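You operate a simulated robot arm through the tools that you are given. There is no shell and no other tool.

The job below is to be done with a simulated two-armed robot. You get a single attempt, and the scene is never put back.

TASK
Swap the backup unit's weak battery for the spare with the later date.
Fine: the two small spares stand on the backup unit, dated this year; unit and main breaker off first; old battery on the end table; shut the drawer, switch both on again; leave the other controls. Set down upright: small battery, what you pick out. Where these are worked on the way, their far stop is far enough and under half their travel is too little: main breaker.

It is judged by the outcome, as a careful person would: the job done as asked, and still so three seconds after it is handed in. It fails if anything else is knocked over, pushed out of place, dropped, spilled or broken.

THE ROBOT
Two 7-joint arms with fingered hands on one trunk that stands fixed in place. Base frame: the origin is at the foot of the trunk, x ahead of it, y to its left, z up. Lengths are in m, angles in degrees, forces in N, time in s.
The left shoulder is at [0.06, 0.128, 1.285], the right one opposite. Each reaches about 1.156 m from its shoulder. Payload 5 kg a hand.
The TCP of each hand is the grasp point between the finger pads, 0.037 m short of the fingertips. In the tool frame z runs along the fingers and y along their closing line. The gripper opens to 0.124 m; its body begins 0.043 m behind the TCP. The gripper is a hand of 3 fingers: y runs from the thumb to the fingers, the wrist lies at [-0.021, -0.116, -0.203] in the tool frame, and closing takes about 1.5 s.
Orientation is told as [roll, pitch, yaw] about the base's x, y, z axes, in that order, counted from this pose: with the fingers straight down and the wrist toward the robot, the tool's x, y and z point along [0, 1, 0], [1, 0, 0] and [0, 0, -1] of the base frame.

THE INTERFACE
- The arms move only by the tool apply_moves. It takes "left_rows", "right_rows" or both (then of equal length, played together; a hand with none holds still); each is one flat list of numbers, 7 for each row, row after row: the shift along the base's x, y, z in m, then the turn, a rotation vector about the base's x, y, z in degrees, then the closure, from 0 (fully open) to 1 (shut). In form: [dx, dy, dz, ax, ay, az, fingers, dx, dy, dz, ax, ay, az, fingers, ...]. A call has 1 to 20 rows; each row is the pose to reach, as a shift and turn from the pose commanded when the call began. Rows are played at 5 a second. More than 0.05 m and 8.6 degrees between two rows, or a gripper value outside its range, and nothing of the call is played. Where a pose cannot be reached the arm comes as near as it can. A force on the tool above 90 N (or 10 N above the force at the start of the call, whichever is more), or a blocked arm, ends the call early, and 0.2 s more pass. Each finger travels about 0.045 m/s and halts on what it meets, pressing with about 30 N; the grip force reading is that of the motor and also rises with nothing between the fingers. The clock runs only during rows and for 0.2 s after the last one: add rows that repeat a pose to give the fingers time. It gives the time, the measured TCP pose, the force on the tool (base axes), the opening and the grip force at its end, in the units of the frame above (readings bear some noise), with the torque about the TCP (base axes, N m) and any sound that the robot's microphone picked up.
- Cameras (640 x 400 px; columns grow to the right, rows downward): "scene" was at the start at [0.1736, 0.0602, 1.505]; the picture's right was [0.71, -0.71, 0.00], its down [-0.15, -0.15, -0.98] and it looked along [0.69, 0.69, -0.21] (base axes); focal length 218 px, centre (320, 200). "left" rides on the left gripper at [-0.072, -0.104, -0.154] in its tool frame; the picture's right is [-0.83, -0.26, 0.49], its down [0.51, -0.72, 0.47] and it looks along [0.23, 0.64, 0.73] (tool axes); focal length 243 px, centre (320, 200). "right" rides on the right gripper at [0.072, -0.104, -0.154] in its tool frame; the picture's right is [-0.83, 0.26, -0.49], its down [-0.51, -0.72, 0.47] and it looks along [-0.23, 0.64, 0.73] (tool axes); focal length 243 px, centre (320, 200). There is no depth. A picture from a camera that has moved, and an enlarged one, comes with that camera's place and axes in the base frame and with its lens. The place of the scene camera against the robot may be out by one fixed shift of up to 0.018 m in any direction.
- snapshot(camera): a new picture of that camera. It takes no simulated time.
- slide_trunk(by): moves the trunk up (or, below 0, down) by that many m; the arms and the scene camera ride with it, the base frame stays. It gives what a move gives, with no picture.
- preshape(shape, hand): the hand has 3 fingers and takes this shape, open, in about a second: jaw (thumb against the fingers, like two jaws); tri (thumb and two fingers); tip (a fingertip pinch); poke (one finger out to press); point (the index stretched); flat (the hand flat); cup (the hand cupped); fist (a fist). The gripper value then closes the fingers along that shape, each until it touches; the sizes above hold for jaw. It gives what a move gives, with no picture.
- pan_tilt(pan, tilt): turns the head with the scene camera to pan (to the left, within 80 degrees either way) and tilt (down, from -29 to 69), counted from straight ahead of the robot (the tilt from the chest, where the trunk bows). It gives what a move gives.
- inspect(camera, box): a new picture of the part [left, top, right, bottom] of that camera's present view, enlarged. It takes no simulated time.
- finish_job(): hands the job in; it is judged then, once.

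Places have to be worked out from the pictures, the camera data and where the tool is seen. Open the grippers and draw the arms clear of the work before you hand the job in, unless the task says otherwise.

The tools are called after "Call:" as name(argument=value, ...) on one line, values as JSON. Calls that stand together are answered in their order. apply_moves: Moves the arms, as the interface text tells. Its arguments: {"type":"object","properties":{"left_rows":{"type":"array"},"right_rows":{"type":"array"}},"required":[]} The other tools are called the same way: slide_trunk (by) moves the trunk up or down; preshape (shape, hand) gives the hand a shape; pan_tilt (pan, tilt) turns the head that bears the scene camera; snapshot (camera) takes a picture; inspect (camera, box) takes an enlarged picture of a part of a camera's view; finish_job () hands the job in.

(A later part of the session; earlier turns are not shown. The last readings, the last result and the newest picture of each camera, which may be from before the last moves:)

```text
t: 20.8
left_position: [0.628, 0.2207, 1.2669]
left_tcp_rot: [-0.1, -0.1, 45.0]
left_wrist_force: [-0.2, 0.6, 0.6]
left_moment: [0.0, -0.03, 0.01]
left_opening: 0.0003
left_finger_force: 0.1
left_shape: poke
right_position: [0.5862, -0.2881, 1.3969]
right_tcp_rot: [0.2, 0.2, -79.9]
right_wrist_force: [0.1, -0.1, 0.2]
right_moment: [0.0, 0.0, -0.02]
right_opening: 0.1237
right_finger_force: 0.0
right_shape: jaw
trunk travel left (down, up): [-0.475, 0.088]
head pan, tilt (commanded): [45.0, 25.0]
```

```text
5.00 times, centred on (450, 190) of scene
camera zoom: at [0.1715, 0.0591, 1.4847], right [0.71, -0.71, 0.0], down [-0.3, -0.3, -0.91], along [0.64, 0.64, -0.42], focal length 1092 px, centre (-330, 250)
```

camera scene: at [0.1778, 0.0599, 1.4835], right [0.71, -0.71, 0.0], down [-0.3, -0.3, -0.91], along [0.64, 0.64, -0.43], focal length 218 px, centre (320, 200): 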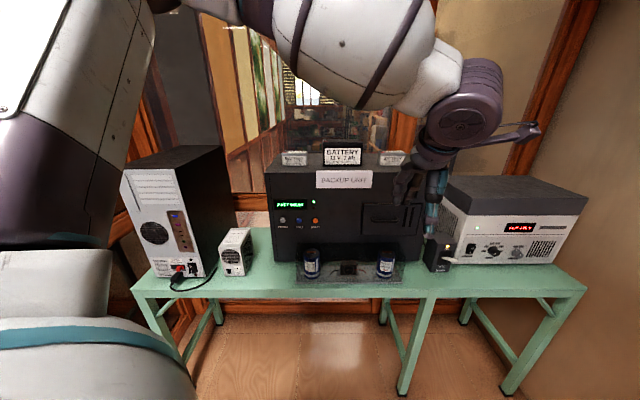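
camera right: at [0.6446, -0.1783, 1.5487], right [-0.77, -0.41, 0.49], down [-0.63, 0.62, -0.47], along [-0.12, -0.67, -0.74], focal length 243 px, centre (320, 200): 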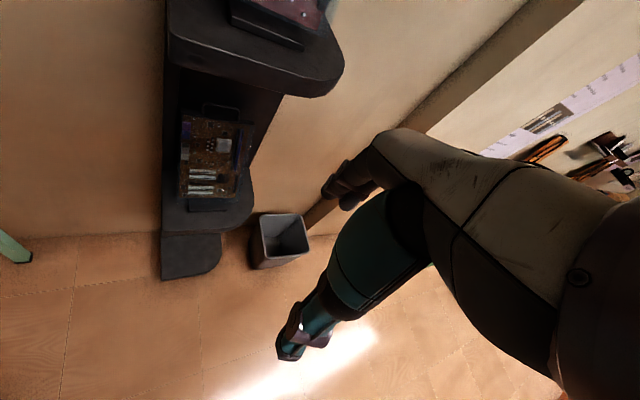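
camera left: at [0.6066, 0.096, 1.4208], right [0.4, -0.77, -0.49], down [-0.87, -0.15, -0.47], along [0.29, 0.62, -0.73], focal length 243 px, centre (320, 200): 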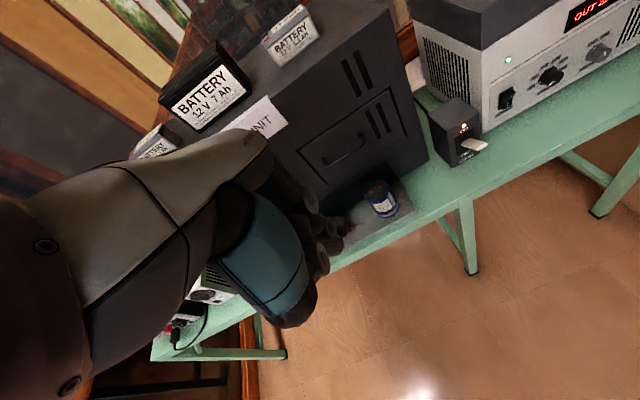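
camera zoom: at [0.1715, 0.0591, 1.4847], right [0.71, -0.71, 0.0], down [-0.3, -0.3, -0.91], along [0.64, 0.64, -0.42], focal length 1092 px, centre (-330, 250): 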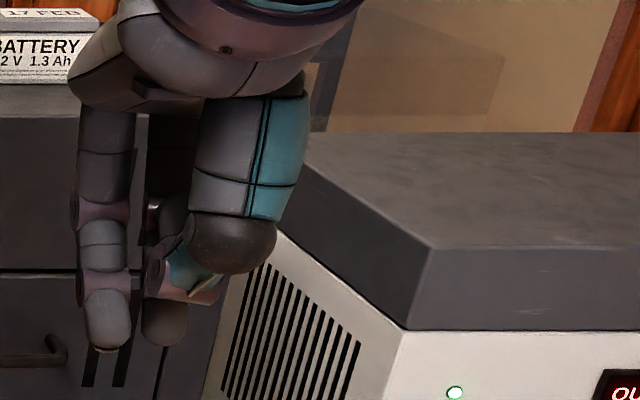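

The poke shape still shows two fingertips close together; I'll try the point shape and compare.

Call:
preshape(hand="left", shape="point")

Call:
inspect(camera="left", box=[200, 130, 400, 330])

Call:
inspect(camera="scene", box=[410, 150, 490, 230])

```text
t: 21.7
left_position: [0.6301, 0.2211, 1.2664]
left_tcp_rot: [0.0, 0.0, 45.0]
left_wrist_force: [-0.1, 0.5, 0.2]
left_moment: [0.02, -0.02, 0.02]
left_opening: 0.0
left_finger_force: 0.0
left_shape: point
right_position: [0.5888, -0.2879, 1.3966]
right_tcp_rot: [0.1, 0.2, -79.9]
right_wrist_force: [1.0, -0.4, -0.6]
right_moment: [-0.01, 0.03, -0.01]
right_opening: 0.1238
right_finger_force: 0.1
right_shape: jaw
trunk travel left (down, up): [-0.475, 0.088]
head pan, tilt (commanded): [45.0, 25.0]
```

```text
2.00 times, centred on (300, 230) of left
camera zoom: at [0.6085, 0.0963, 1.4198], right [0.4, -0.77, -0.49], down [-0.87, -0.15, -0.47], along [0.29, 0.62, -0.73], focal length 485 px, centre (360, 140)
```

zoom: 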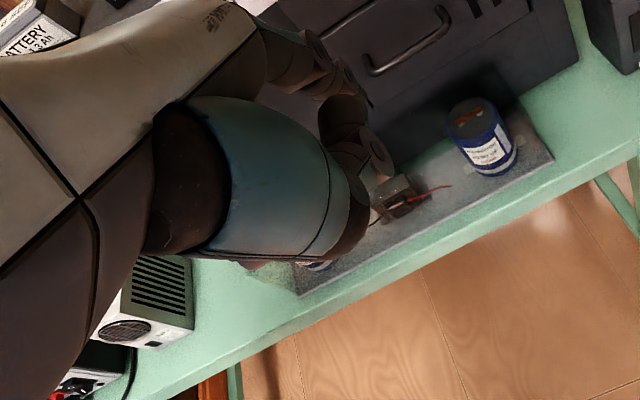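

```text
5.00 times, centred on (450, 190) of scene
camera zoom: at [0.1734, 0.0593, 1.4844], right [0.71, -0.71, 0.0], down [-0.3, -0.3, -0.91], along [0.64, 0.64, -0.42], focal length 1092 px, centre (-330, 250)
```

zoom: 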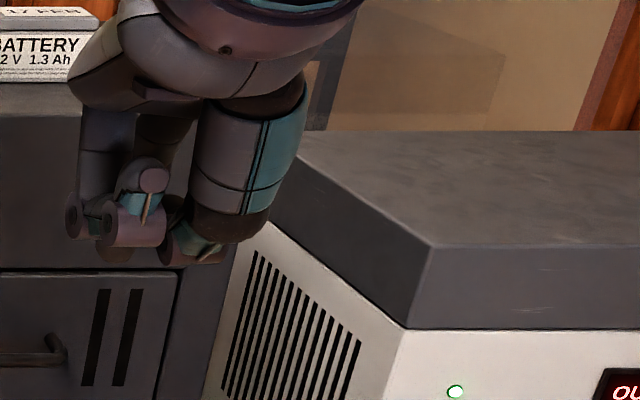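

I can't tell which finger is out from this angle, so I'll take the poke shape again and turn the hand for a side view from the head camera.

Call:
preshape(hand="left", shape="poke")

Call:
apply_moves(left_rows=[-0.02, 0.02, 0, 0, 0, -8, 0, -0.04, 0.04, 0, 0, 0, -16, 0, -0.06, 0.06, 0, 0, 0, -24, 0, -0.08, 0.08, 0, 0, 0, -32, 0, -0.1, 0.1, 0, 0, 0, -40, 0, -0.1, 0.1, 0, 0, 0, -48, 0, -0.1, 0.1, 0, 0, 0, -56, 0, -0.1, 0.1, 0, 0, 0, -64, 0, -0.1, 0.1, 0, 0, 0, -72, 0])

Call:
snapshot(camera="scene")

Call:
inspect(camera="scene", box=[330, 110, 470, 250])

```text
t: 22.6
left_position: [0.6296, 0.2207, 1.2657]
left_tcp_rot: [0.0, 0.0, 45.1]
left_wrist_force: [-0.1, 0.6, 0.1]
left_moment: [0.0, 0.01, 0.05]
left_opening: 0.0
left_finger_force: 0.0
left_shape: poke
right_position: [0.5886, -0.2888, 1.3959]
right_tcp_rot: [0.1, 0.2, -79.9]
right_wrist_force: [0.5, -0.6, 0.1]
right_moment: [-0.01, -0.04, 0.02]
right_opening: 0.1238
right_finger_force: 0.0
right_shape: jaw
trunk travel left (down, up): [-0.475, 0.088]
head pan, tilt (commanded): [45.0, 25.0]
```

```text
t: 24.6
left_position: [0.5305, 0.3195, 1.2661]
left_tcp_rot: [-0.1, 0.1, -27.1]
left_wrist_force: [-0.2, 0.8, -0.1]
left_moment: [0.0, 0.01, -0.03]
left_opening: 0.0
left_finger_force: 0.1
left_shape: poke
right_position: [0.5893, -0.2881, 1.3947]
right_tcp_rot: [0.1, 0.2, -79.8]
right_wrist_force: [0.7, -0.3, -0.4]
right_moment: [0.01, 0.05, 0.02]
right_opening: 0.1241
right_finger_force: 0.0
right_shape: jaw
trunk travel left (down, up): [-0.475, 0.088]
head pan, tilt (commanded): [45.0, 25.0]
```

```text
taken
camera scene: at [0.174, 0.0593, 1.4843], right [0.71, -0.71, 0.0], down [-0.3, -0.3, -0.91], along [0.64, 0.64, -0.42], focal length 218 px, centre (320, 200)
```

scene: 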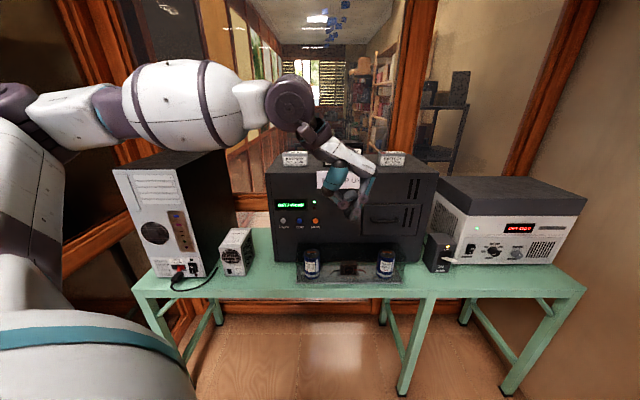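

```text
2.86 times, centred on (400, 180) of scene
camera zoom: at [0.174, 0.0593, 1.4843], right [0.71, -0.71, 0.0], down [-0.3, -0.3, -0.91], along [0.64, 0.64, -0.42], focal length 624 px, centre (91, 257)
```

zoom: 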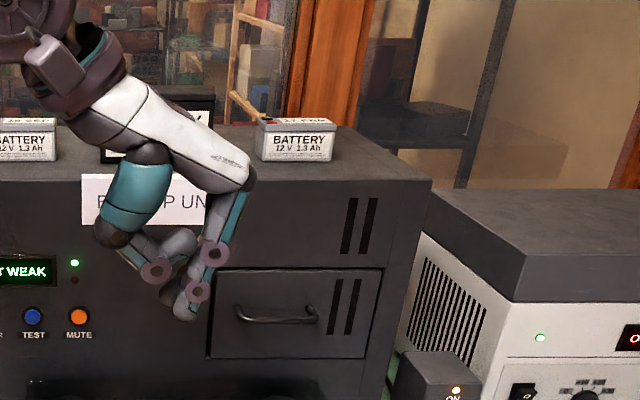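

In the side view the poke fingertip lies on the hand's axis about 0.037 m beyond the TCP, so I can press with the axis aimed at the button. I'll turn the hand back to face the bench and shift it in front of the POWER button.

Call:
apply_moves(left_rows=[-0.01, 0.02, -0.005, 0, 0, 8, 0, -0.02, 0.04, -0.01, 0, 0, 16, 0, -0.03, 0.06, -0.02, 0, 0, 24, 0, -0.04, 0.09, -0.03, 0, 0, 32, 0, -0.05, 0.11, -0.04, 0, 0, 40, 0, -0.06, 0.135, -0.05, 0, 0, 48, 0, -0.07, 0.16, -0.055, 0, 0, 56, 0, -0.075, 0.18, -0.06, 0, 0, 64, 0, -0.08, 0.2, -0.065, 0, 0, 72, 0])

Call:
apply_moves(left_rows=[0, 0, -0.01, 5.66, -5.66, 0, 0, 0, 0, -0.02, 11.31, -11.31, 0, 0, 0, 0, -0.035, 16.97, -16.97, 0, 0, 0, 0, -0.05, 22.63, -22.63, 0, 0, 0, 0, -0.065, 28.28, -28.28, 0, 0, 0, 0, -0.08, 33.94, -33.94, 0, 0, 0, 0, -0.095, 39.6, -39.6, 0, 0, 0, 0, -0.11, 45.25, -45.25, 0, 0, 0, 0, -0.125, 50.91, -50.91, 0, 0, 0, 0, -0.14, 56.57, -56.57, 0, 0, 0, 0, -0.155, 62.2, -62.2, 0, 0, 0, 0, -0.168, 63.64, -63.64, 0, 0])

Call:
snapshot(camera="scene")

Call:
snapshot(camera="left")

```text
t: 26.6
left_position: [0.4492, 0.5191, 1.2002]
left_tcp_rot: [0.1, -0.1, 45.1]
left_wrist_force: [-0.4, 0.1, 0.8]
left_moment: [-0.02, -0.01, -0.01]
left_opening: 0.0
left_finger_force: 0.1
left_shape: poke
right_position: [0.5881, -0.2878, 1.3955]
right_tcp_rot: [0.2, 0.1, -79.8]
right_wrist_force: [-0.3, 0.1, -0.5]
right_moment: [0.0, 0.03, 0.02]
right_opening: 0.1236
right_finger_force: 0.0
right_shape: jaw
trunk travel left (down, up): [-0.475, 0.088]
head pan, tilt (commanded): [45.0, 25.0]
```

```text
t: 29.2
left_position: [0.449, 0.5194, 1.0335]
left_tcp_rot: [172.8, -90.0, -127.8]
left_wrist_force: [-0.4, 0.0, 0.2]
left_moment: [-0.02, -0.01, 0.04]
left_opening: 0.0001
left_finger_force: 0.1
left_shape: poke
left hand out of reach, approached as far as the arm can: row 2, 3, 4, 5, 6, 7, 8
right_position: [0.5882, -0.2884, 1.3952]
right_tcp_rot: [0.2, 0.2, -79.8]
right_wrist_force: [0.8, -0.3, 0.5]
right_moment: [-0.02, -0.05, 0.04]
right_opening: 0.1237
right_finger_force: 0.1
right_shape: jaw
trunk travel left (down, up): [-0.475, 0.088]
head pan, tilt (commanded): [45.0, 25.0]
```

```text
taken
camera scene: at [0.1727, 0.0592, 1.4845], right [0.71, -0.71, 0.0], down [-0.3, -0.3, -0.91], along [0.64, 0.64, -0.42], focal length 218 px, centre (320, 200)
```

scene: 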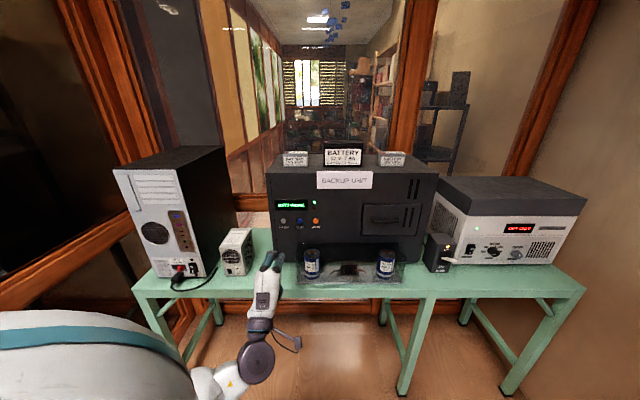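

```text
taken
camera left: at [0.3923, 0.3598, 0.9295], right [0.94, -0.24, -0.26], down [-0.02, 0.69, -0.72], along [0.35, 0.68, 0.64], focal length 243 px, centre (320, 200)
```

left: 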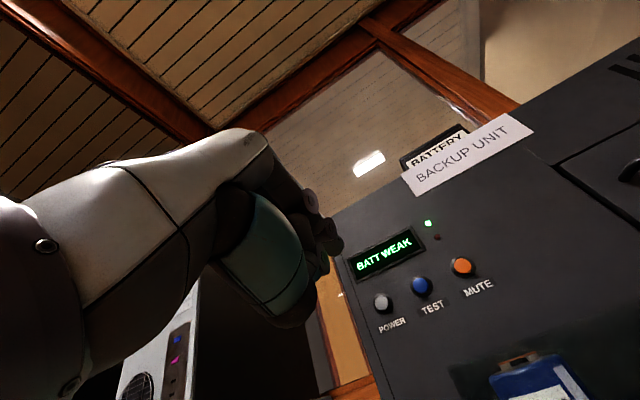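

The arm took an elbow-down posture with the finger pointing at the panel. I'll zoom both cameras on the POWER button and the fingertip to refine the aim.

Call:
inspect(camera="left", box=[280, 170, 480, 330])

Call:
inspect(camera="scene", box=[240, 190, 340, 290])

```text
2.50 times, centred on (380, 250) of left
camera zoom: at [0.3923, 0.3598, 0.9295], right [0.94, -0.24, -0.26], down [-0.02, 0.69, -0.72], along [0.35, 0.68, 0.64], focal length 606 px, centre (170, 75)
```

zoom: 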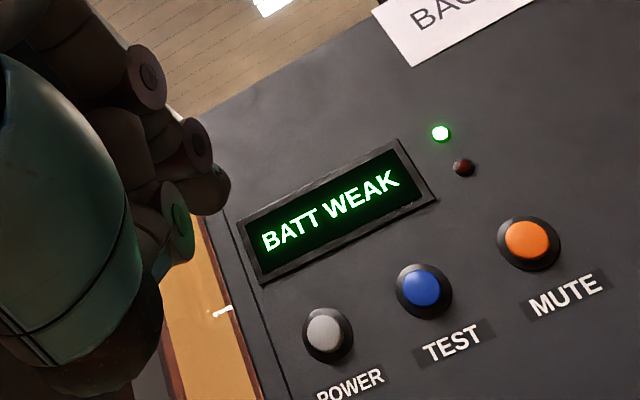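

```text
4.00 times, centred on (290, 240) of scene
camera zoom: at [0.1727, 0.0592, 1.4845], right [0.71, -0.71, 0.0], down [-0.3, -0.3, -0.91], along [0.64, 0.64, -0.42], focal length 874 px, centre (440, 40)
```

zoom: 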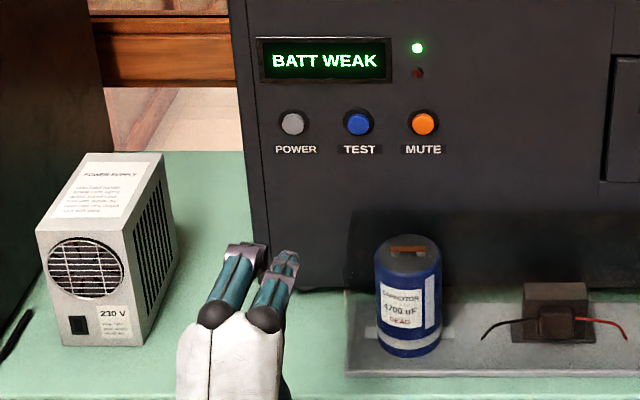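

The POWER button works out at about (0.611, 0.706, 1.032), so the fingertip is 0.21 m short and 0.017 m to its right. I'll move in to roughly 0.03 m short of it and check the alignment.

Call:
apply_moves(left_rows=[0.022, 0.027, 0, 0, 0, 0, 0, 0.044, 0.054, 0, 0, 0, 0, 0, 0.067, 0.081, 0, 0, 0, 0, 0, 0.089, 0.108, 0, 0, 0, 0, 0, 0.112, 0.136, -0.001, 0, 0, 0, 0, 0.112, 0.136, -0.001, 0, 0, 0, 0])

Call:
inspect(camera="left", box=[220, 140, 480, 340])

Call:
inspect(camera="scene", box=[240, 190, 340, 290])

```text
t: 30.6
left_position: [0.5617, 0.6553, 1.0312]
left_tcp_rot: [152.3, -90.0, -107.3]
left_wrist_force: [0.1, 0.4, -0.3]
left_moment: [-0.01, 0.01, 0.02]
left_opening: 0.0001
left_finger_force: 0.1
left_shape: poke
right_position: [0.5862, -0.2884, 1.396]
right_tcp_rot: [0.2, 0.3, -79.9]
right_wrist_force: [-0.5, 0.2, 0.8]
right_moment: [-0.02, -0.02, -0.02]
right_opening: 0.1238
right_finger_force: 0.1
right_shape: jaw
trunk travel left (down, up): [-0.475, 0.088]
head pan, tilt (commanded): [45.0, 25.0]
```

```text
2.00 times, centred on (350, 240) of left
camera zoom: at [0.5047, 0.4963, 0.9283], right [0.94, -0.24, -0.26], down [-0.03, 0.69, -0.72], along [0.35, 0.68, 0.64], focal length 485 px, centre (260, 120)
```

zoom: 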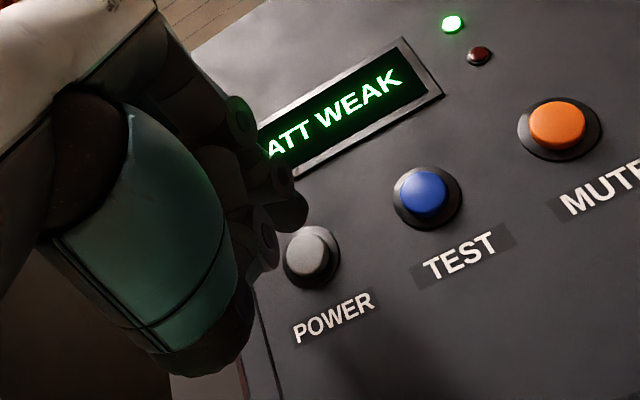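

```text
4.00 times, centred on (290, 240) of scene
camera zoom: at [0.1723, 0.0587, 1.4846], right [0.71, -0.71, 0.0], down [-0.3, -0.3, -0.91], along [0.64, 0.64, -0.42], focal length 874 px, centre (440, 40)
```

zoom: 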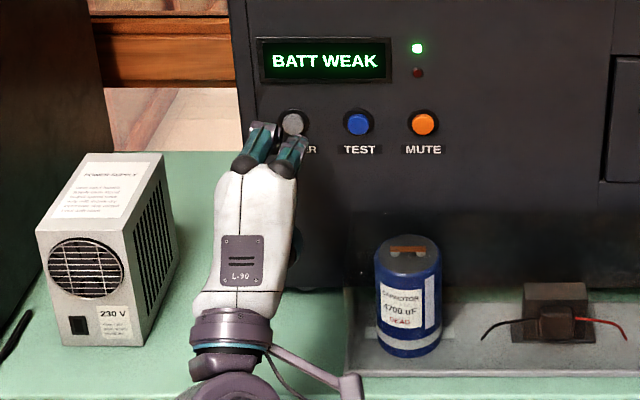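

The alignment is good (within about 3 mm), with a gap of about 0.033 m. I'll advance slowly along the bench normal and watch the force and display.

Call:
apply_moves(left_rows=[0.009, 0.006, -0.0005, 0, 0, 0, 0, 0.0175, 0.0145, -0.001, 0, 0, 0, 0, 0.0225, 0.0185, -0.001, 0, 0, 0, 0, 0.0255, 0.0215, -0.001, 0, 0, 0, 0, 0.0275, 0.0235, -0.001, 0, 0, 0, 0])

Call:
inspect(camera="left", box=[220, 140, 480, 340])

Call:
inspect(camera="scene", box=[240, 190, 340, 290])

```text
t: 31.8
left_position: [0.5881, 0.6788, 1.0314]
left_tcp_rot: [-169.2, -89.9, -145.9]
left_wrist_force: [-8.1, -5.6, 0.8]
left_moment: [-0.05, 0.04, 0.19]
left_opening: 0.0001
left_finger_force: 0.0
left_shape: poke
right_position: [0.5864, -0.2889, 1.396]
right_tcp_rot: [0.2, 0.2, -80.0]
right_wrist_force: [0.1, -0.6, -0.8]
right_moment: [0.02, 0.03, 0.03]
right_opening: 0.1238
right_finger_force: 0.0
right_shape: jaw
trunk travel left (down, up): [-0.475, 0.088]
head pan, tilt (commanded): [45.0, 25.0]
heard: click
```

```text
2.00 times, centred on (350, 240) of left
camera zoom: at [0.5315, 0.5192, 0.928], right [0.94, -0.24, -0.26], down [-0.02, 0.69, -0.72], along [0.35, 0.68, 0.64], focal length 485 px, centre (260, 120)
```

zoom: 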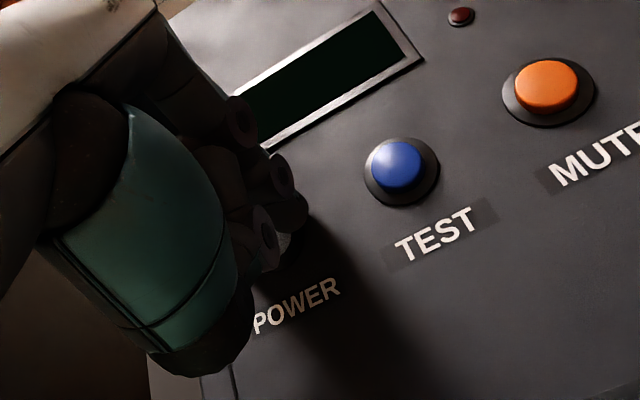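

```text
4.00 times, centred on (290, 240) of scene
camera zoom: at [0.1714, 0.0582, 1.4847], right [0.71, -0.71, 0.0], down [-0.3, -0.3, -0.91], along [0.64, 0.64, -0.42], focal length 874 px, centre (440, 40)
```

zoom: 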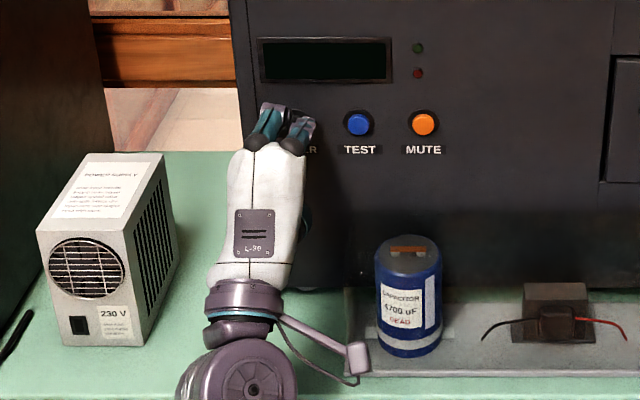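

A click was heard and the display went dark, so the unit is off. I'll back straight away from the button.

Call:
apply_moves(left_rows=[-0.02, -0.02, 0, 0, 0, 0, 0, -0.045, -0.045, 0, 0, 0, 0, 0, -0.075, -0.075, 0, 0, 0, 0, 0, -0.105, -0.105, 0, 0, 0, 0, 0, -0.135, -0.135, 0, 0, 0, 0, 0, -0.16, -0.16, 0, 0, 0, 0, 0])

Call:
snapshot(camera="scene")

Call:
inspect(camera="scene", box=[240, 190, 340, 290])

```text
t: 33.2
left_position: [0.4287, 0.5181, 1.0324]
left_tcp_rot: [174.8, -90.0, -129.9]
left_wrist_force: [-0.3, 0.5, 0.1]
left_moment: [0.0, 0.02, 0.03]
left_opening: 0.0001
left_finger_force: 0.1
left_shape: poke
right_position: [0.5882, -0.289, 1.3961]
right_tcp_rot: [0.2, 0.3, -79.9]
right_wrist_force: [0.4, 1.2, 0.1]
right_moment: [-0.01, 0.02, 0.02]
right_opening: 0.1237
right_finger_force: 0.2
right_shape: jaw
trunk travel left (down, up): [-0.475, 0.088]
head pan, tilt (commanded): [45.0, 25.0]
```

```text
taken
camera scene: at [0.1721, 0.0586, 1.4846], right [0.71, -0.71, 0.0], down [-0.3, -0.3, -0.91], along [0.64, 0.64, -0.42], focal length 218 px, centre (320, 200)
```

scene: 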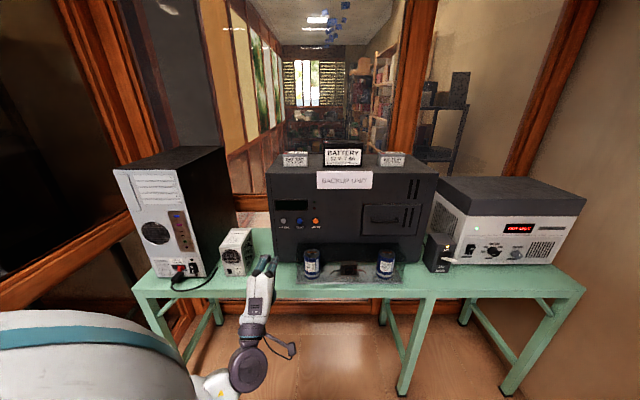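

```text
4.00 times, centred on (290, 240) of scene
camera zoom: at [0.1721, 0.0586, 1.4846], right [0.71, -0.71, 0.0], down [-0.3, -0.3, -0.91], along [0.64, 0.64, -0.42], focal length 874 px, centre (440, 40)
```

zoom: 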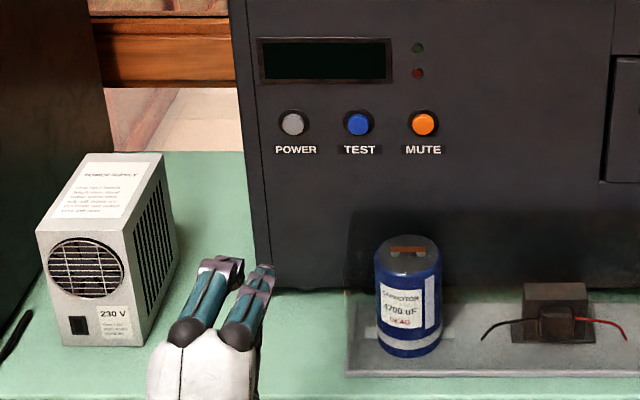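

The unit stays off. For the breaker I'll push the lever down from above with the finger pointing down, so first I turn the hand back to fingers-down in free air.

Call:
apply_moves(left_rows=[0, 0, 0.015, -5.66, 5.66, 0, 0, 0, 0, 0.03, -11.31, 11.31, 0, 0, 0, 0, 0.045, -16.97, 16.97, 0, 0, 0, 0, 0.06, -22.63, 22.63, 0, 0, 0, 0, 0.075, -28.28, 28.28, 0, 0, 0, 0, 0.09, -33.94, 33.94, 0, 0, 0, 0, 0.105, -39.6, 39.6, 0, 0, 0, 0, 0.12, -45.25, 45.25, 0, 0, 0, 0, 0.135, -50.91, 50.91, 0, 0, 0, 0, 0.15, -56.57, 56.57, 0, 0, 0, 0, 0.16, -62.2, 62.2, 0, 0, 0, 0, 0.17, -63.64, 63.64, 0, 0, 0, 0, 0.17, -63.64, 63.64, 0, 0])

Call:
snapshot(camera="scene")

```text
t: 36.0
left_position: [0.4284, 0.5181, 1.2017]
left_tcp_rot: [0.0, 0.2, 45.0]
left_wrist_force: [-0.7, -0.7, -0.6]
left_moment: [0.01, 0.01, 0.02]
left_opening: 0.0
left_finger_force: 0.0
left_shape: poke
left hand out of reach, approached as far as the arm can: row 3, 4, 5, 6, 7, 8, 9, 10
right_position: [0.588, -0.2872, 1.3957]
right_tcp_rot: [0.2, 0.1, -79.9]
right_wrist_force: [0.2, 0.1, 0.4]
right_moment: [0.01, -0.03, -0.02]
right_opening: 0.1236
right_finger_force: 0.0
right_shape: jaw
trunk travel left (down, up): [-0.475, 0.088]
head pan, tilt (commanded): [45.0, 25.0]
```

```text
taken
camera scene: at [0.1724, 0.0595, 1.4845], right [0.71, -0.71, 0.0], down [-0.3, -0.3, -0.91], along [0.64, 0.64, -0.42], focal length 218 px, centre (320, 200)
```

scene: 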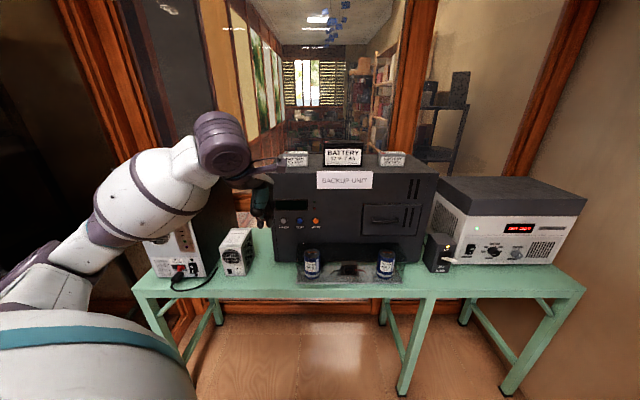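

Now I carry the hand along in front of the unit toward the breaker, turning it so the two fingertips line up along the lever.

Call:
apply_moves(left_rows=[0.0337, -0.0323, -0.005, 0, 0, -8.2, 0, 0.0674, -0.0646, -0.01, 0, 0, -16.4, 0, 0.1011, -0.0969, -0.015, 0, 0, -24.6, 0, 0.1348, -0.1292, -0.02, 0, 0, -32.8, 0, 0.1685, -0.1615, -0.025, 0, 0, -41, 0, 0.2022, -0.1938, -0.03, 0, 0, -49.2, 0, 0.2359, -0.2261, -0.035, 0, 0, -57.4, 0, 0.2696, -0.2584, -0.04, 0, 0, -65.6, 0, 0.3033, -0.2907, -0.045, 0, 0, -73.8, 0, 0.337, -0.323, -0.05, 0, 0, -80, 0, 0.3707, -0.355, -0.055, 0, 0, -80, 0])

Call:
snapshot(camera="scene")

Call:
snapshot(camera="left")

```text
t: 38.4
left_position: [0.8025, 0.1628, 1.1432]
left_tcp_rot: [0.0, 0.2, -35.0]
left_wrist_force: [0.6, -0.9, -0.5]
left_moment: [0.07, 0.0, 0.01]
left_opening: 0.0
left_finger_force: 0.0
left_shape: poke
right_position: [0.5897, -0.2906, 1.3933]
right_tcp_rot: [0.0, 0.3, -79.9]
right_wrist_force: [0.3, -0.6, 0.6]
right_moment: [0.05, 0.01, 0.0]
right_opening: 0.1236
right_finger_force: 0.0
right_shape: jaw
trunk travel left (down, up): [-0.475, 0.088]
head pan, tilt (commanded): [45.0, 25.0]
```

```text
taken
camera scene: at [0.1752, 0.0566, 1.4842], right [0.71, -0.71, 0.0], down [-0.3, -0.3, -0.91], along [0.64, 0.64, -0.42], focal length 218 px, centre (320, 200)
```

scene: 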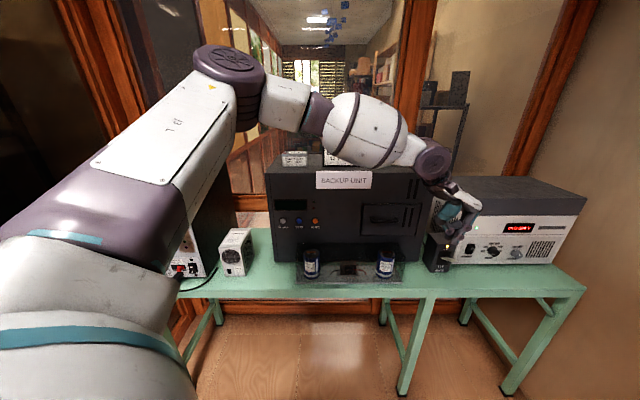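

```text
taken
camera left: at [0.6759, 0.1638, 1.2987], right [-0.69, -0.53, -0.49], down [-0.3, 0.83, -0.47], along [0.66, -0.18, -0.73], focal length 243 px, centre (320, 200)
```

left: 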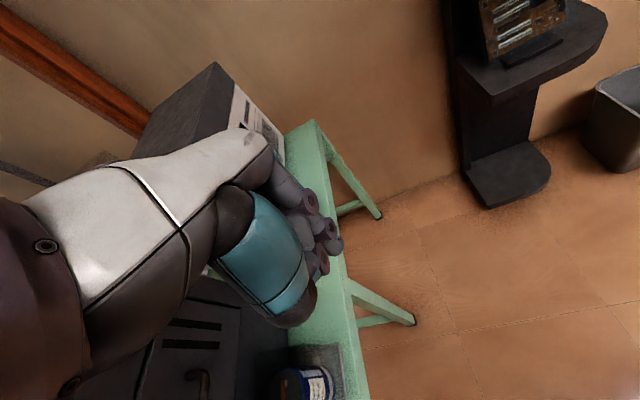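

The lever is hidden from the hand camera, so I rely on the triangulated place. I'll move to hover over the lever tip at z 1.05 and check with the scene camera.

Call:
apply_moves(left_rows=[0.042, 0.0006, -0.018, 0, 0, 0, 0, 0.084, 0.0012, -0.036, 0, 0, 0, 0, 0.126, 0.0018, -0.054, 0, 0, 0, 0, 0.168, 0.0024, -0.072, 0, 0, 0, 0, 0.21, 0.003, -0.09, 0, 0, 0, 0, 0.21, 0.003, -0.09, 0, 0, 0, 0])

Call:
snapshot(camera="scene")

Call:
inspect(camera="scene", box=[410, 190, 510, 290])

Call:
snapshot(camera="left")

```text
t: 39.8
left_position: [0.9663, 0.1851, 1.0603]
left_tcp_rot: [0.1, -0.1, -34.9]
left_wrist_force: [-0.9, -0.5, 0.1]
left_moment: [0.03, -0.01, 0.02]
left_opening: 0.0001
left_finger_force: 0.0
left_shape: poke
left hand out of reach, approached as far as the arm can: row 4, 5, 6
right_position: [0.5858, -0.2896, 1.3976]
right_tcp_rot: [0.3, 0.2, -79.9]
right_wrist_force: [-0.5, -0.8, 0.2]
right_moment: [0.03, 0.01, 0.05]
right_opening: 0.1238
right_finger_force: 0.1
right_shape: jaw
trunk travel left (down, up): [-0.475, 0.088]
head pan, tilt (commanded): [45.0, 25.0]
```

```text
taken
camera scene: at [0.1702, 0.0582, 1.4851], right [0.71, -0.71, 0.0], down [-0.3, -0.3, -0.91], along [0.64, 0.64, -0.42], focal length 218 px, centre (320, 200)
```

scene: 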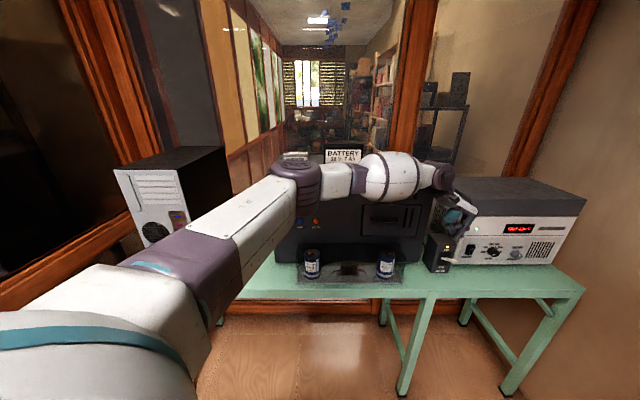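

```text
4.00 times, centred on (460, 240) of scene
camera zoom: at [0.1702, 0.0582, 1.4851], right [0.71, -0.71, 0.0], down [-0.3, -0.3, -0.91], along [0.64, 0.64, -0.42], focal length 874 px, centre (-240, 40)
```

zoom: 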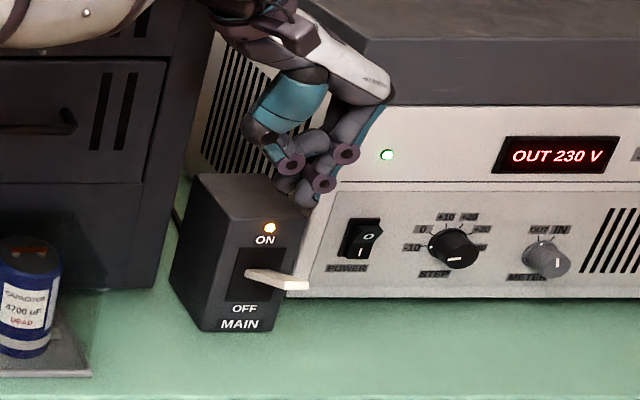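

```text
taken
camera left: at [0.8393, 0.1866, 1.2149], right [-0.69, -0.53, -0.49], down [-0.3, 0.83, -0.47], along [0.66, -0.18, -0.73], focal length 243 px, centre (320, 200)
```

left: 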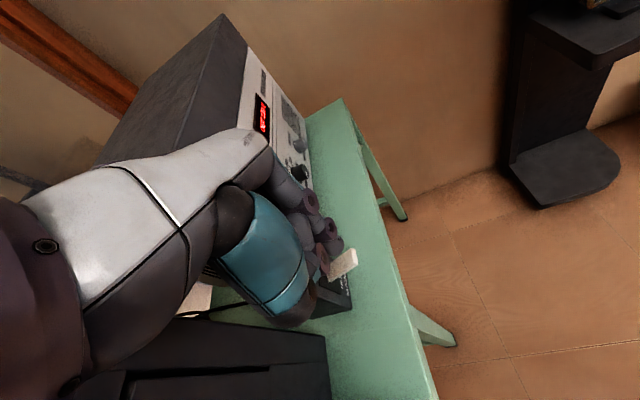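

With fingers straight down the arm is at full stretch 0.04 m short of the lever. I'll back off, lower the trunk, and come in with the hand tilted forward instead.

Call:
apply_moves(left_rows=[-0.04, 0, 0.01, 0, 0, 0, 0, -0.08, 0, 0.02, 0, 0, 5, 0, -0.12, 0, 0.04, 0, 0, 12, 0, -0.16, 0, 0.06, 0, 0, 19, 0, -0.2, 0, 0.08, 0, 0, 26, 0, -0.24, 0.01, 0.1, 0, 0, 34, 0, -0.28, 0.02, 0.11, 0, 0, 42, 0, -0.32, 0.03, 0.12, 0, 0, 50, 0, -0.35, 0.03, 0.13, 0, 0, 55, 0])

Call:
slide_trunk(by=-0.2)

Call:
snapshot(camera="scene")

Call:
snapshot(camera="left")

```text
t: 41.8
left_position: [0.6156, 0.2148, 1.1887]
left_tcp_rot: [0.0, -0.1, 20.2]
left_wrist_force: [0.5, 0.5, 0.8]
left_moment: [0.04, -0.01, -0.01]
left_opening: 0.0001
left_finger_force: 0.0
left_shape: poke
right_position: [0.5872, -0.2892, 1.3964]
right_tcp_rot: [0.2, 0.1, -79.9]
right_wrist_force: [0.2, -0.1, -0.4]
right_moment: [0.02, 0.01, 0.0]
right_opening: 0.1238
right_finger_force: 0.0
right_shape: jaw
trunk travel left (down, up): [-0.475, 0.088]
head pan, tilt (commanded): [45.0, 25.0]
```

```text
t: 44.0
left_position: [0.6166, 0.2149, 0.9894]
left_tcp_rot: [0.0, 0.1, 20.0]
left_wrist_force: [-0.3, -1.1, 0.1]
left_moment: [-0.01, -0.03, 0.0]
left_opening: 0.0
left_finger_force: 0.0
left_shape: poke
right_position: [0.6393, -0.2875, 1.075]
right_tcp_rot: [-12.8, 2.5, -80.1]
right_wrist_force: [0.8, 1.4, 0.1]
right_moment: [0.0, 0.0, 0.0]
right_opening: 0.1239
right_finger_force: 0.1
right_shape: jaw
trunk travel left (down, up): [-0.275, 0.288]
head pan, tilt (commanded): [45.0, 25.0]
```

```text
taken
camera scene: at [0.2345, 0.0592, 1.2707], right [0.71, -0.71, 0.0], down [-0.3, -0.3, -0.91], along [0.64, 0.64, -0.42], focal length 218 px, centre (320, 200)
```

scene: 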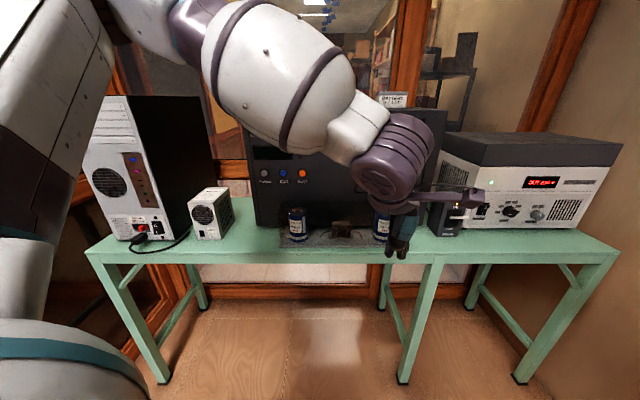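

```text
taken
camera left: at [0.5445, 0.1125, 1.1433], right [0.04, -0.87, -0.49], down [-0.85, 0.23, -0.47], along [0.52, 0.44, -0.73], focal length 243 px, centre (320, 200)
```

left: 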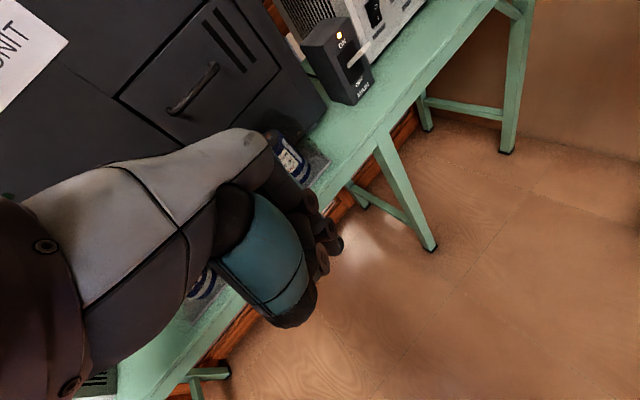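

Lowering the trunk also brought it forward a little, which helps. I'll tilt the left hand 45 degrees forward at this spot and raise it slightly, then look.

Call:
apply_moves(left_rows=[0, 0, 0.01, 2.56, -7.05, 0, 0, 0, 0, 0.02, 5.13, -14.1, 0, 0, 0, 0, 0.03, 7.69, -21.15, 0, 0, 0, 0, 0.04, 10.26, -28.2, 0, 0, 0, 0, 0.05, 12.82, -35.25, 0, 0, 0, 0, 0.06, 15.4, -42.3, 0, 0, 0, 0, 0.06, 15.4, -42.3, 0, 0])

Call:
snapshot(camera="scene")

Call:
snapshot(camera="left")

```text
t: 45.6
left_position: [0.6661, 0.206, 1.0548]
left_tcp_rot: [-0.1, -45.1, 20.0]
left_wrist_force: [-0.9, 0.3, 0.1]
left_moment: [0.0, -0.02, 0.0]
left_opening: 0.0
left_finger_force: 0.1
left_shape: poke
left hand out of reach, approached as far as the arm can: row 3, 4, 5, 6, 7
right_position: [0.6383, -0.2886, 1.0733]
right_tcp_rot: [-12.9, 2.3, -80.2]
right_wrist_force: [-0.5, 0.1, -0.5]
right_moment: [-0.05, -0.04, 0.0]
right_opening: 0.1239
right_finger_force: 0.1
right_shape: jaw
trunk travel left (down, up): [-0.275, 0.288]
head pan, tilt (commanded): [45.0, 25.0]
```

```text
taken
camera scene: at [0.2345, 0.0597, 1.2706], right [0.71, -0.71, 0.0], down [-0.3, -0.3, -0.91], along [0.64, 0.64, -0.42], focal length 218 px, centre (320, 200)
```

scene: 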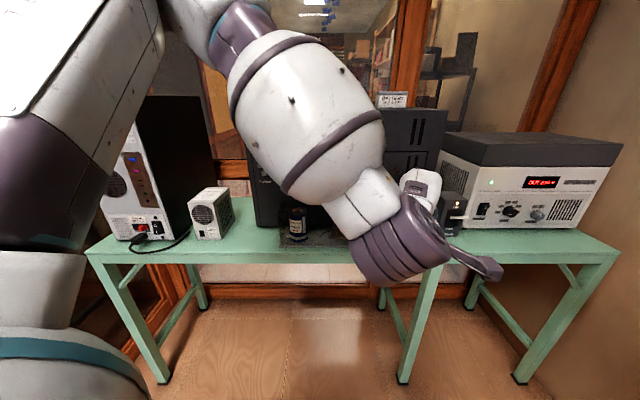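

```text
taken
camera left: at [0.5198, 0.076, 1.0902], right [0.44, -0.72, -0.53], down [-0.34, 0.42, -0.84], along [0.83, 0.55, -0.06], focal length 243 px, centre (320, 200)
```

left: 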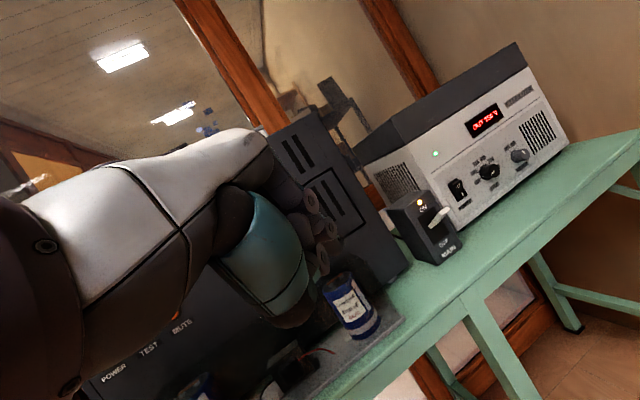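

The hand camera now sees the breaker well, with the lever tip near (1.006, 0.162, 0.917), consistent with before. I'll bring the tilted fingertip to hover about 0.04 m above the lever tip.

Call:
apply_moves(left_rows=[0.046, -0.007, -0.005, 0, 0, 0, 0, 0.092, -0.014, -0.01, 0, 0, 0, 0, 0.138, -0.021, -0.015, 0, 0, 0, 0, 0.184, -0.028, -0.02, 0, 0, 0, 0, 0.23, -0.034, -0.028, 0, 0, 0, 0, 0.276, -0.04, -0.035, 0, 0, 0, 0, 0.322, -0.047, -0.042, 0, 0, 0, 0, 0.36, -0.054, -0.049, 0, 0, 0, 0, 0.36, -0.054, -0.049, 0, 0, 0, 0])

Call:
snapshot(camera="scene")

Call:
snapshot(camera="left")

Call:
inspect(camera="left", box=[240, 150, 440, 310])

Call:
inspect(camera="scene", box=[400, 160, 520, 250])

```text
t: 47.6
left_position: [1.0075, 0.1553, 1.0116]
left_tcp_rot: [0.0, -45.1, 20.0]
left_wrist_force: [-0.3, -1.1, 0.2]
left_moment: [-0.02, 0.0, 0.0]
left_opening: 0.0001
left_finger_force: 0.0
left_shape: poke
left hand out of reach, approached as far as the arm can: row 8, 9
right_position: [0.6386, -0.2889, 1.0742]
right_tcp_rot: [-12.8, 2.5, -80.1]
right_wrist_force: [-0.4, 0.0, 0.6]
right_moment: [0.04, -0.03, 0.02]
right_opening: 0.124
right_finger_force: 0.0
right_shape: jaw
trunk travel left (down, up): [-0.275, 0.288]
head pan, tilt (commanded): [45.0, 25.0]
```

```text
taken
camera scene: at [0.2339, 0.0589, 1.2708], right [0.71, -0.71, 0.0], down [-0.3, -0.3, -0.91], along [0.64, 0.64, -0.42], focal length 218 px, centre (320, 200)
```

scene: 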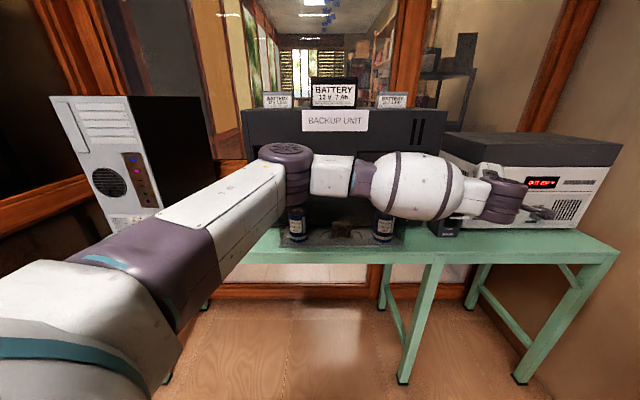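

```text
taken
camera left: at [0.8615, 0.0249, 1.0466], right [0.44, -0.72, -0.53], down [-0.34, 0.42, -0.84], along [0.83, 0.55, -0.06], focal length 243 px, centre (320, 200)
```

left: 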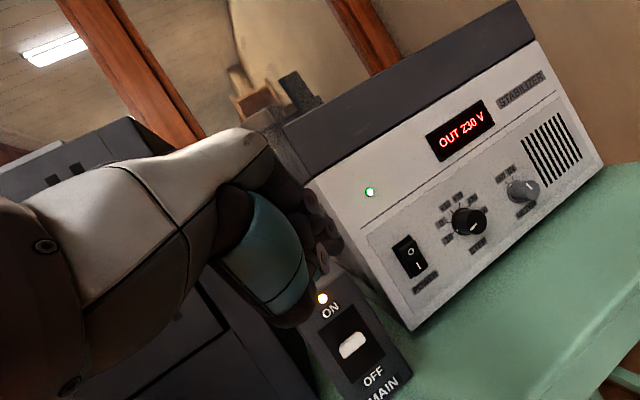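

```text
2.50 times, centred on (340, 230) of left
camera zoom: at [0.8615, 0.0249, 1.0466], right [0.44, -0.72, -0.53], down [-0.34, 0.42, -0.84], along [0.83, 0.55, -0.06], focal length 606 px, centre (270, 125)
```

zoom: 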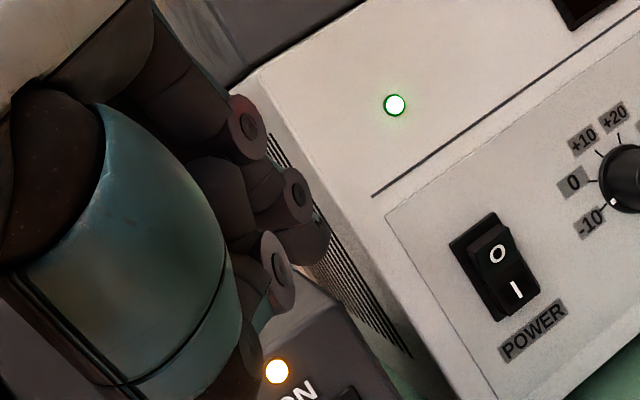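

```text
4.44 times, centred on (460, 205) of scene
camera zoom: at [0.2339, 0.0589, 1.2708], right [0.71, -0.71, 0.0], down [-0.3, -0.3, -0.91], along [0.64, 0.64, -0.42], focal length 971 px, centre (-302, 178)
```

zoom: 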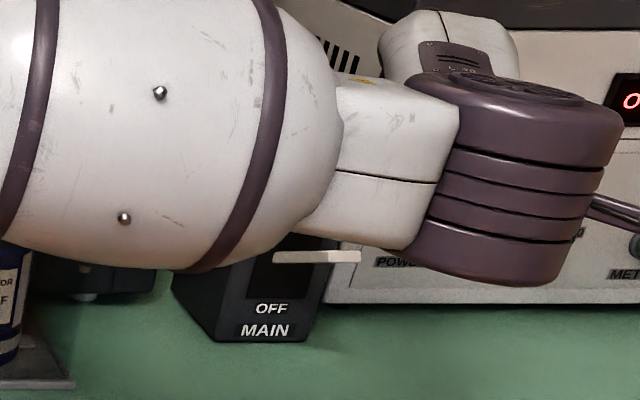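

The lever is seen nearly end-on, which puts its tip near (1.001, 0.168, 0.917), tilted up about 33 degrees, with the breaker square to the bench. I'll shift the fingertip over it and press down in steps.

Call:
apply_moves(left_rows=[-0.022, 0.013, 0, 0, 0, 0, 0, -0.022, 0.013, -0.02, 0, 0, 0, 0, -0.022, 0.013, -0.04, 0, 0, 0, 0, -0.022, 0.013, -0.055, 0, 0, 0, 0, -0.022, 0.013, -0.065, 0, 0, 0, 0, -0.022, 0.013, -0.072, 0, 0, 0, 0])

Call:
snapshot(camera="left")

Call:
inspect(camera="scene", box=[400, 160, 520, 250])

```text
t: 49.0
left_position: [0.9852, 0.1684, 0.9397]
left_tcp_rot: [0.0, -45.0, 20.0]
left_wrist_force: [0.4, -1.0, 3.0]
left_moment: [-0.04, -0.04, 0.01]
left_opening: 0.0
left_finger_force: 0.1
left_shape: poke
right_position: [0.6395, -0.2879, 1.0742]
right_tcp_rot: [-12.8, 2.5, -80.1]
right_wrist_force: [0.5, 0.7, 0.6]
right_moment: [-0.04, -0.03, -0.01]
right_opening: 0.1238
right_finger_force: 0.0
right_shape: jaw
trunk travel left (down, up): [-0.275, 0.288]
head pan, tilt (commanded): [45.0, 25.0]
```

```text
taken
camera left: at [0.8394, 0.0384, 0.9739], right [0.44, -0.72, -0.53], down [-0.34, 0.42, -0.84], along [0.83, 0.55, -0.06], focal length 243 px, centre (320, 200)
```

left: 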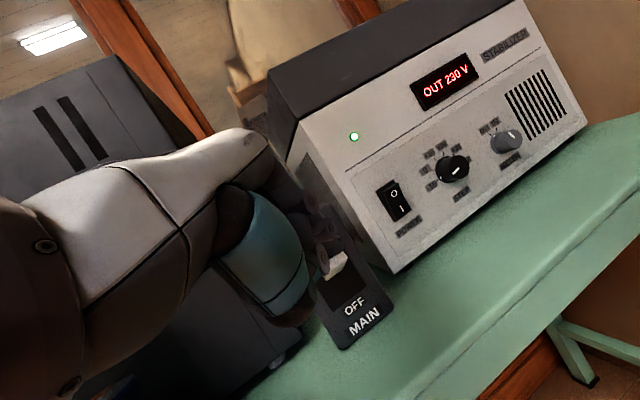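

```text
4.44 times, centred on (460, 205) of scene
camera zoom: at [0.2343, 0.0591, 1.2707], right [0.71, -0.71, 0.0], down [-0.3, -0.3, -0.91], along [0.64, 0.64, -0.42], focal length 971 px, centre (-302, 178)
```

zoom: 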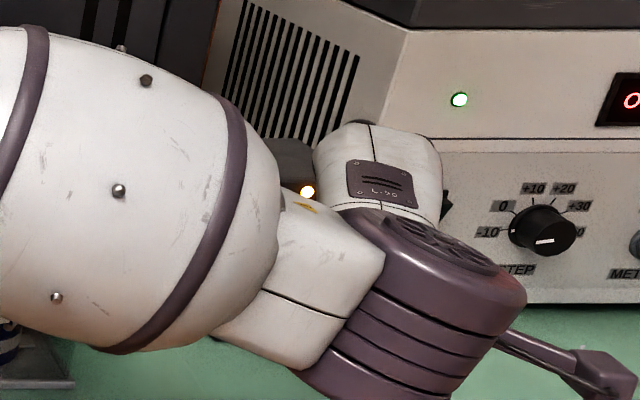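

The fingertip has touched the lever (3 N upward). I'll continue pressing down in small steps.

Call:
apply_moves(left_rows=[-0.001, -0.001, -0.01, 0, 0, 0, 0, -0.003, -0.003, -0.02, 0, 0, 0, 0, -0.004, -0.004, -0.03, 0, 0, 0, 0, -0.004, -0.004, -0.04, 0, 0, 0, 0, -0.003, -0.003, -0.05, 0, 0, 0, 0])

Call:
snapshot(camera="left")

Call:
inspect(camera="left", box=[240, 180, 440, 340])

```text
t: 50.2
left_position: [0.9837, 0.1659, 0.8872]
left_tcp_rot: [0.0, -45.1, 20.0]
left_wrist_force: [-0.4, -0.1, -0.4]
left_moment: [0.0, 0.03, 0.0]
left_opening: 0.0
left_finger_force: 0.0
left_shape: poke
right_position: [0.6391, -0.2878, 1.0739]
right_tcp_rot: [-12.9, 2.6, -80.1]
right_wrist_force: [0.6, 0.3, 0.3]
right_moment: [-0.04, 0.02, -0.03]
right_opening: 0.1239
right_finger_force: 0.1
right_shape: jaw
trunk travel left (down, up): [-0.275, 0.288]
head pan, tilt (commanded): [45.0, 25.0]
```

```text
taken
camera left: at [0.8374, 0.0359, 0.9226], right [0.44, -0.72, -0.53], down [-0.34, 0.42, -0.84], along [0.83, 0.55, -0.06], focal length 243 px, centre (320, 200)
```

left: 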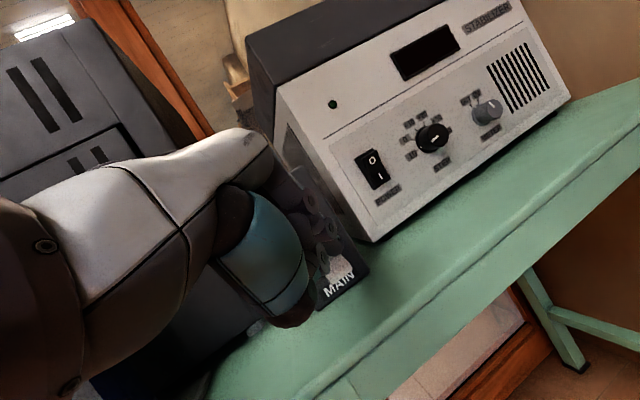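

```text
2.50 times, centred on (340, 260) of left
camera zoom: at [0.8374, 0.0359, 0.9226], right [0.44, -0.72, -0.53], down [-0.34, 0.42, -0.84], along [0.83, 0.55, -0.06], focal length 606 px, centre (270, 50)
```

zoom: 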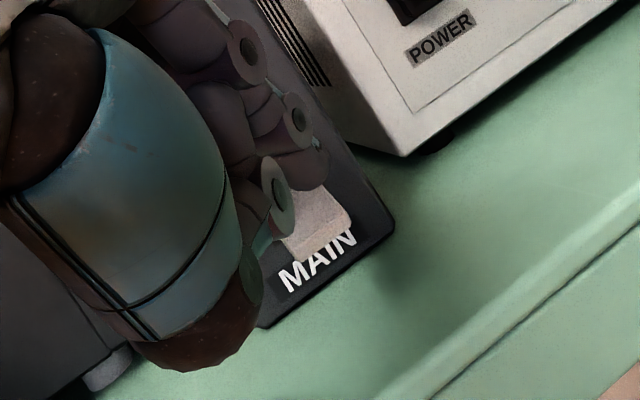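

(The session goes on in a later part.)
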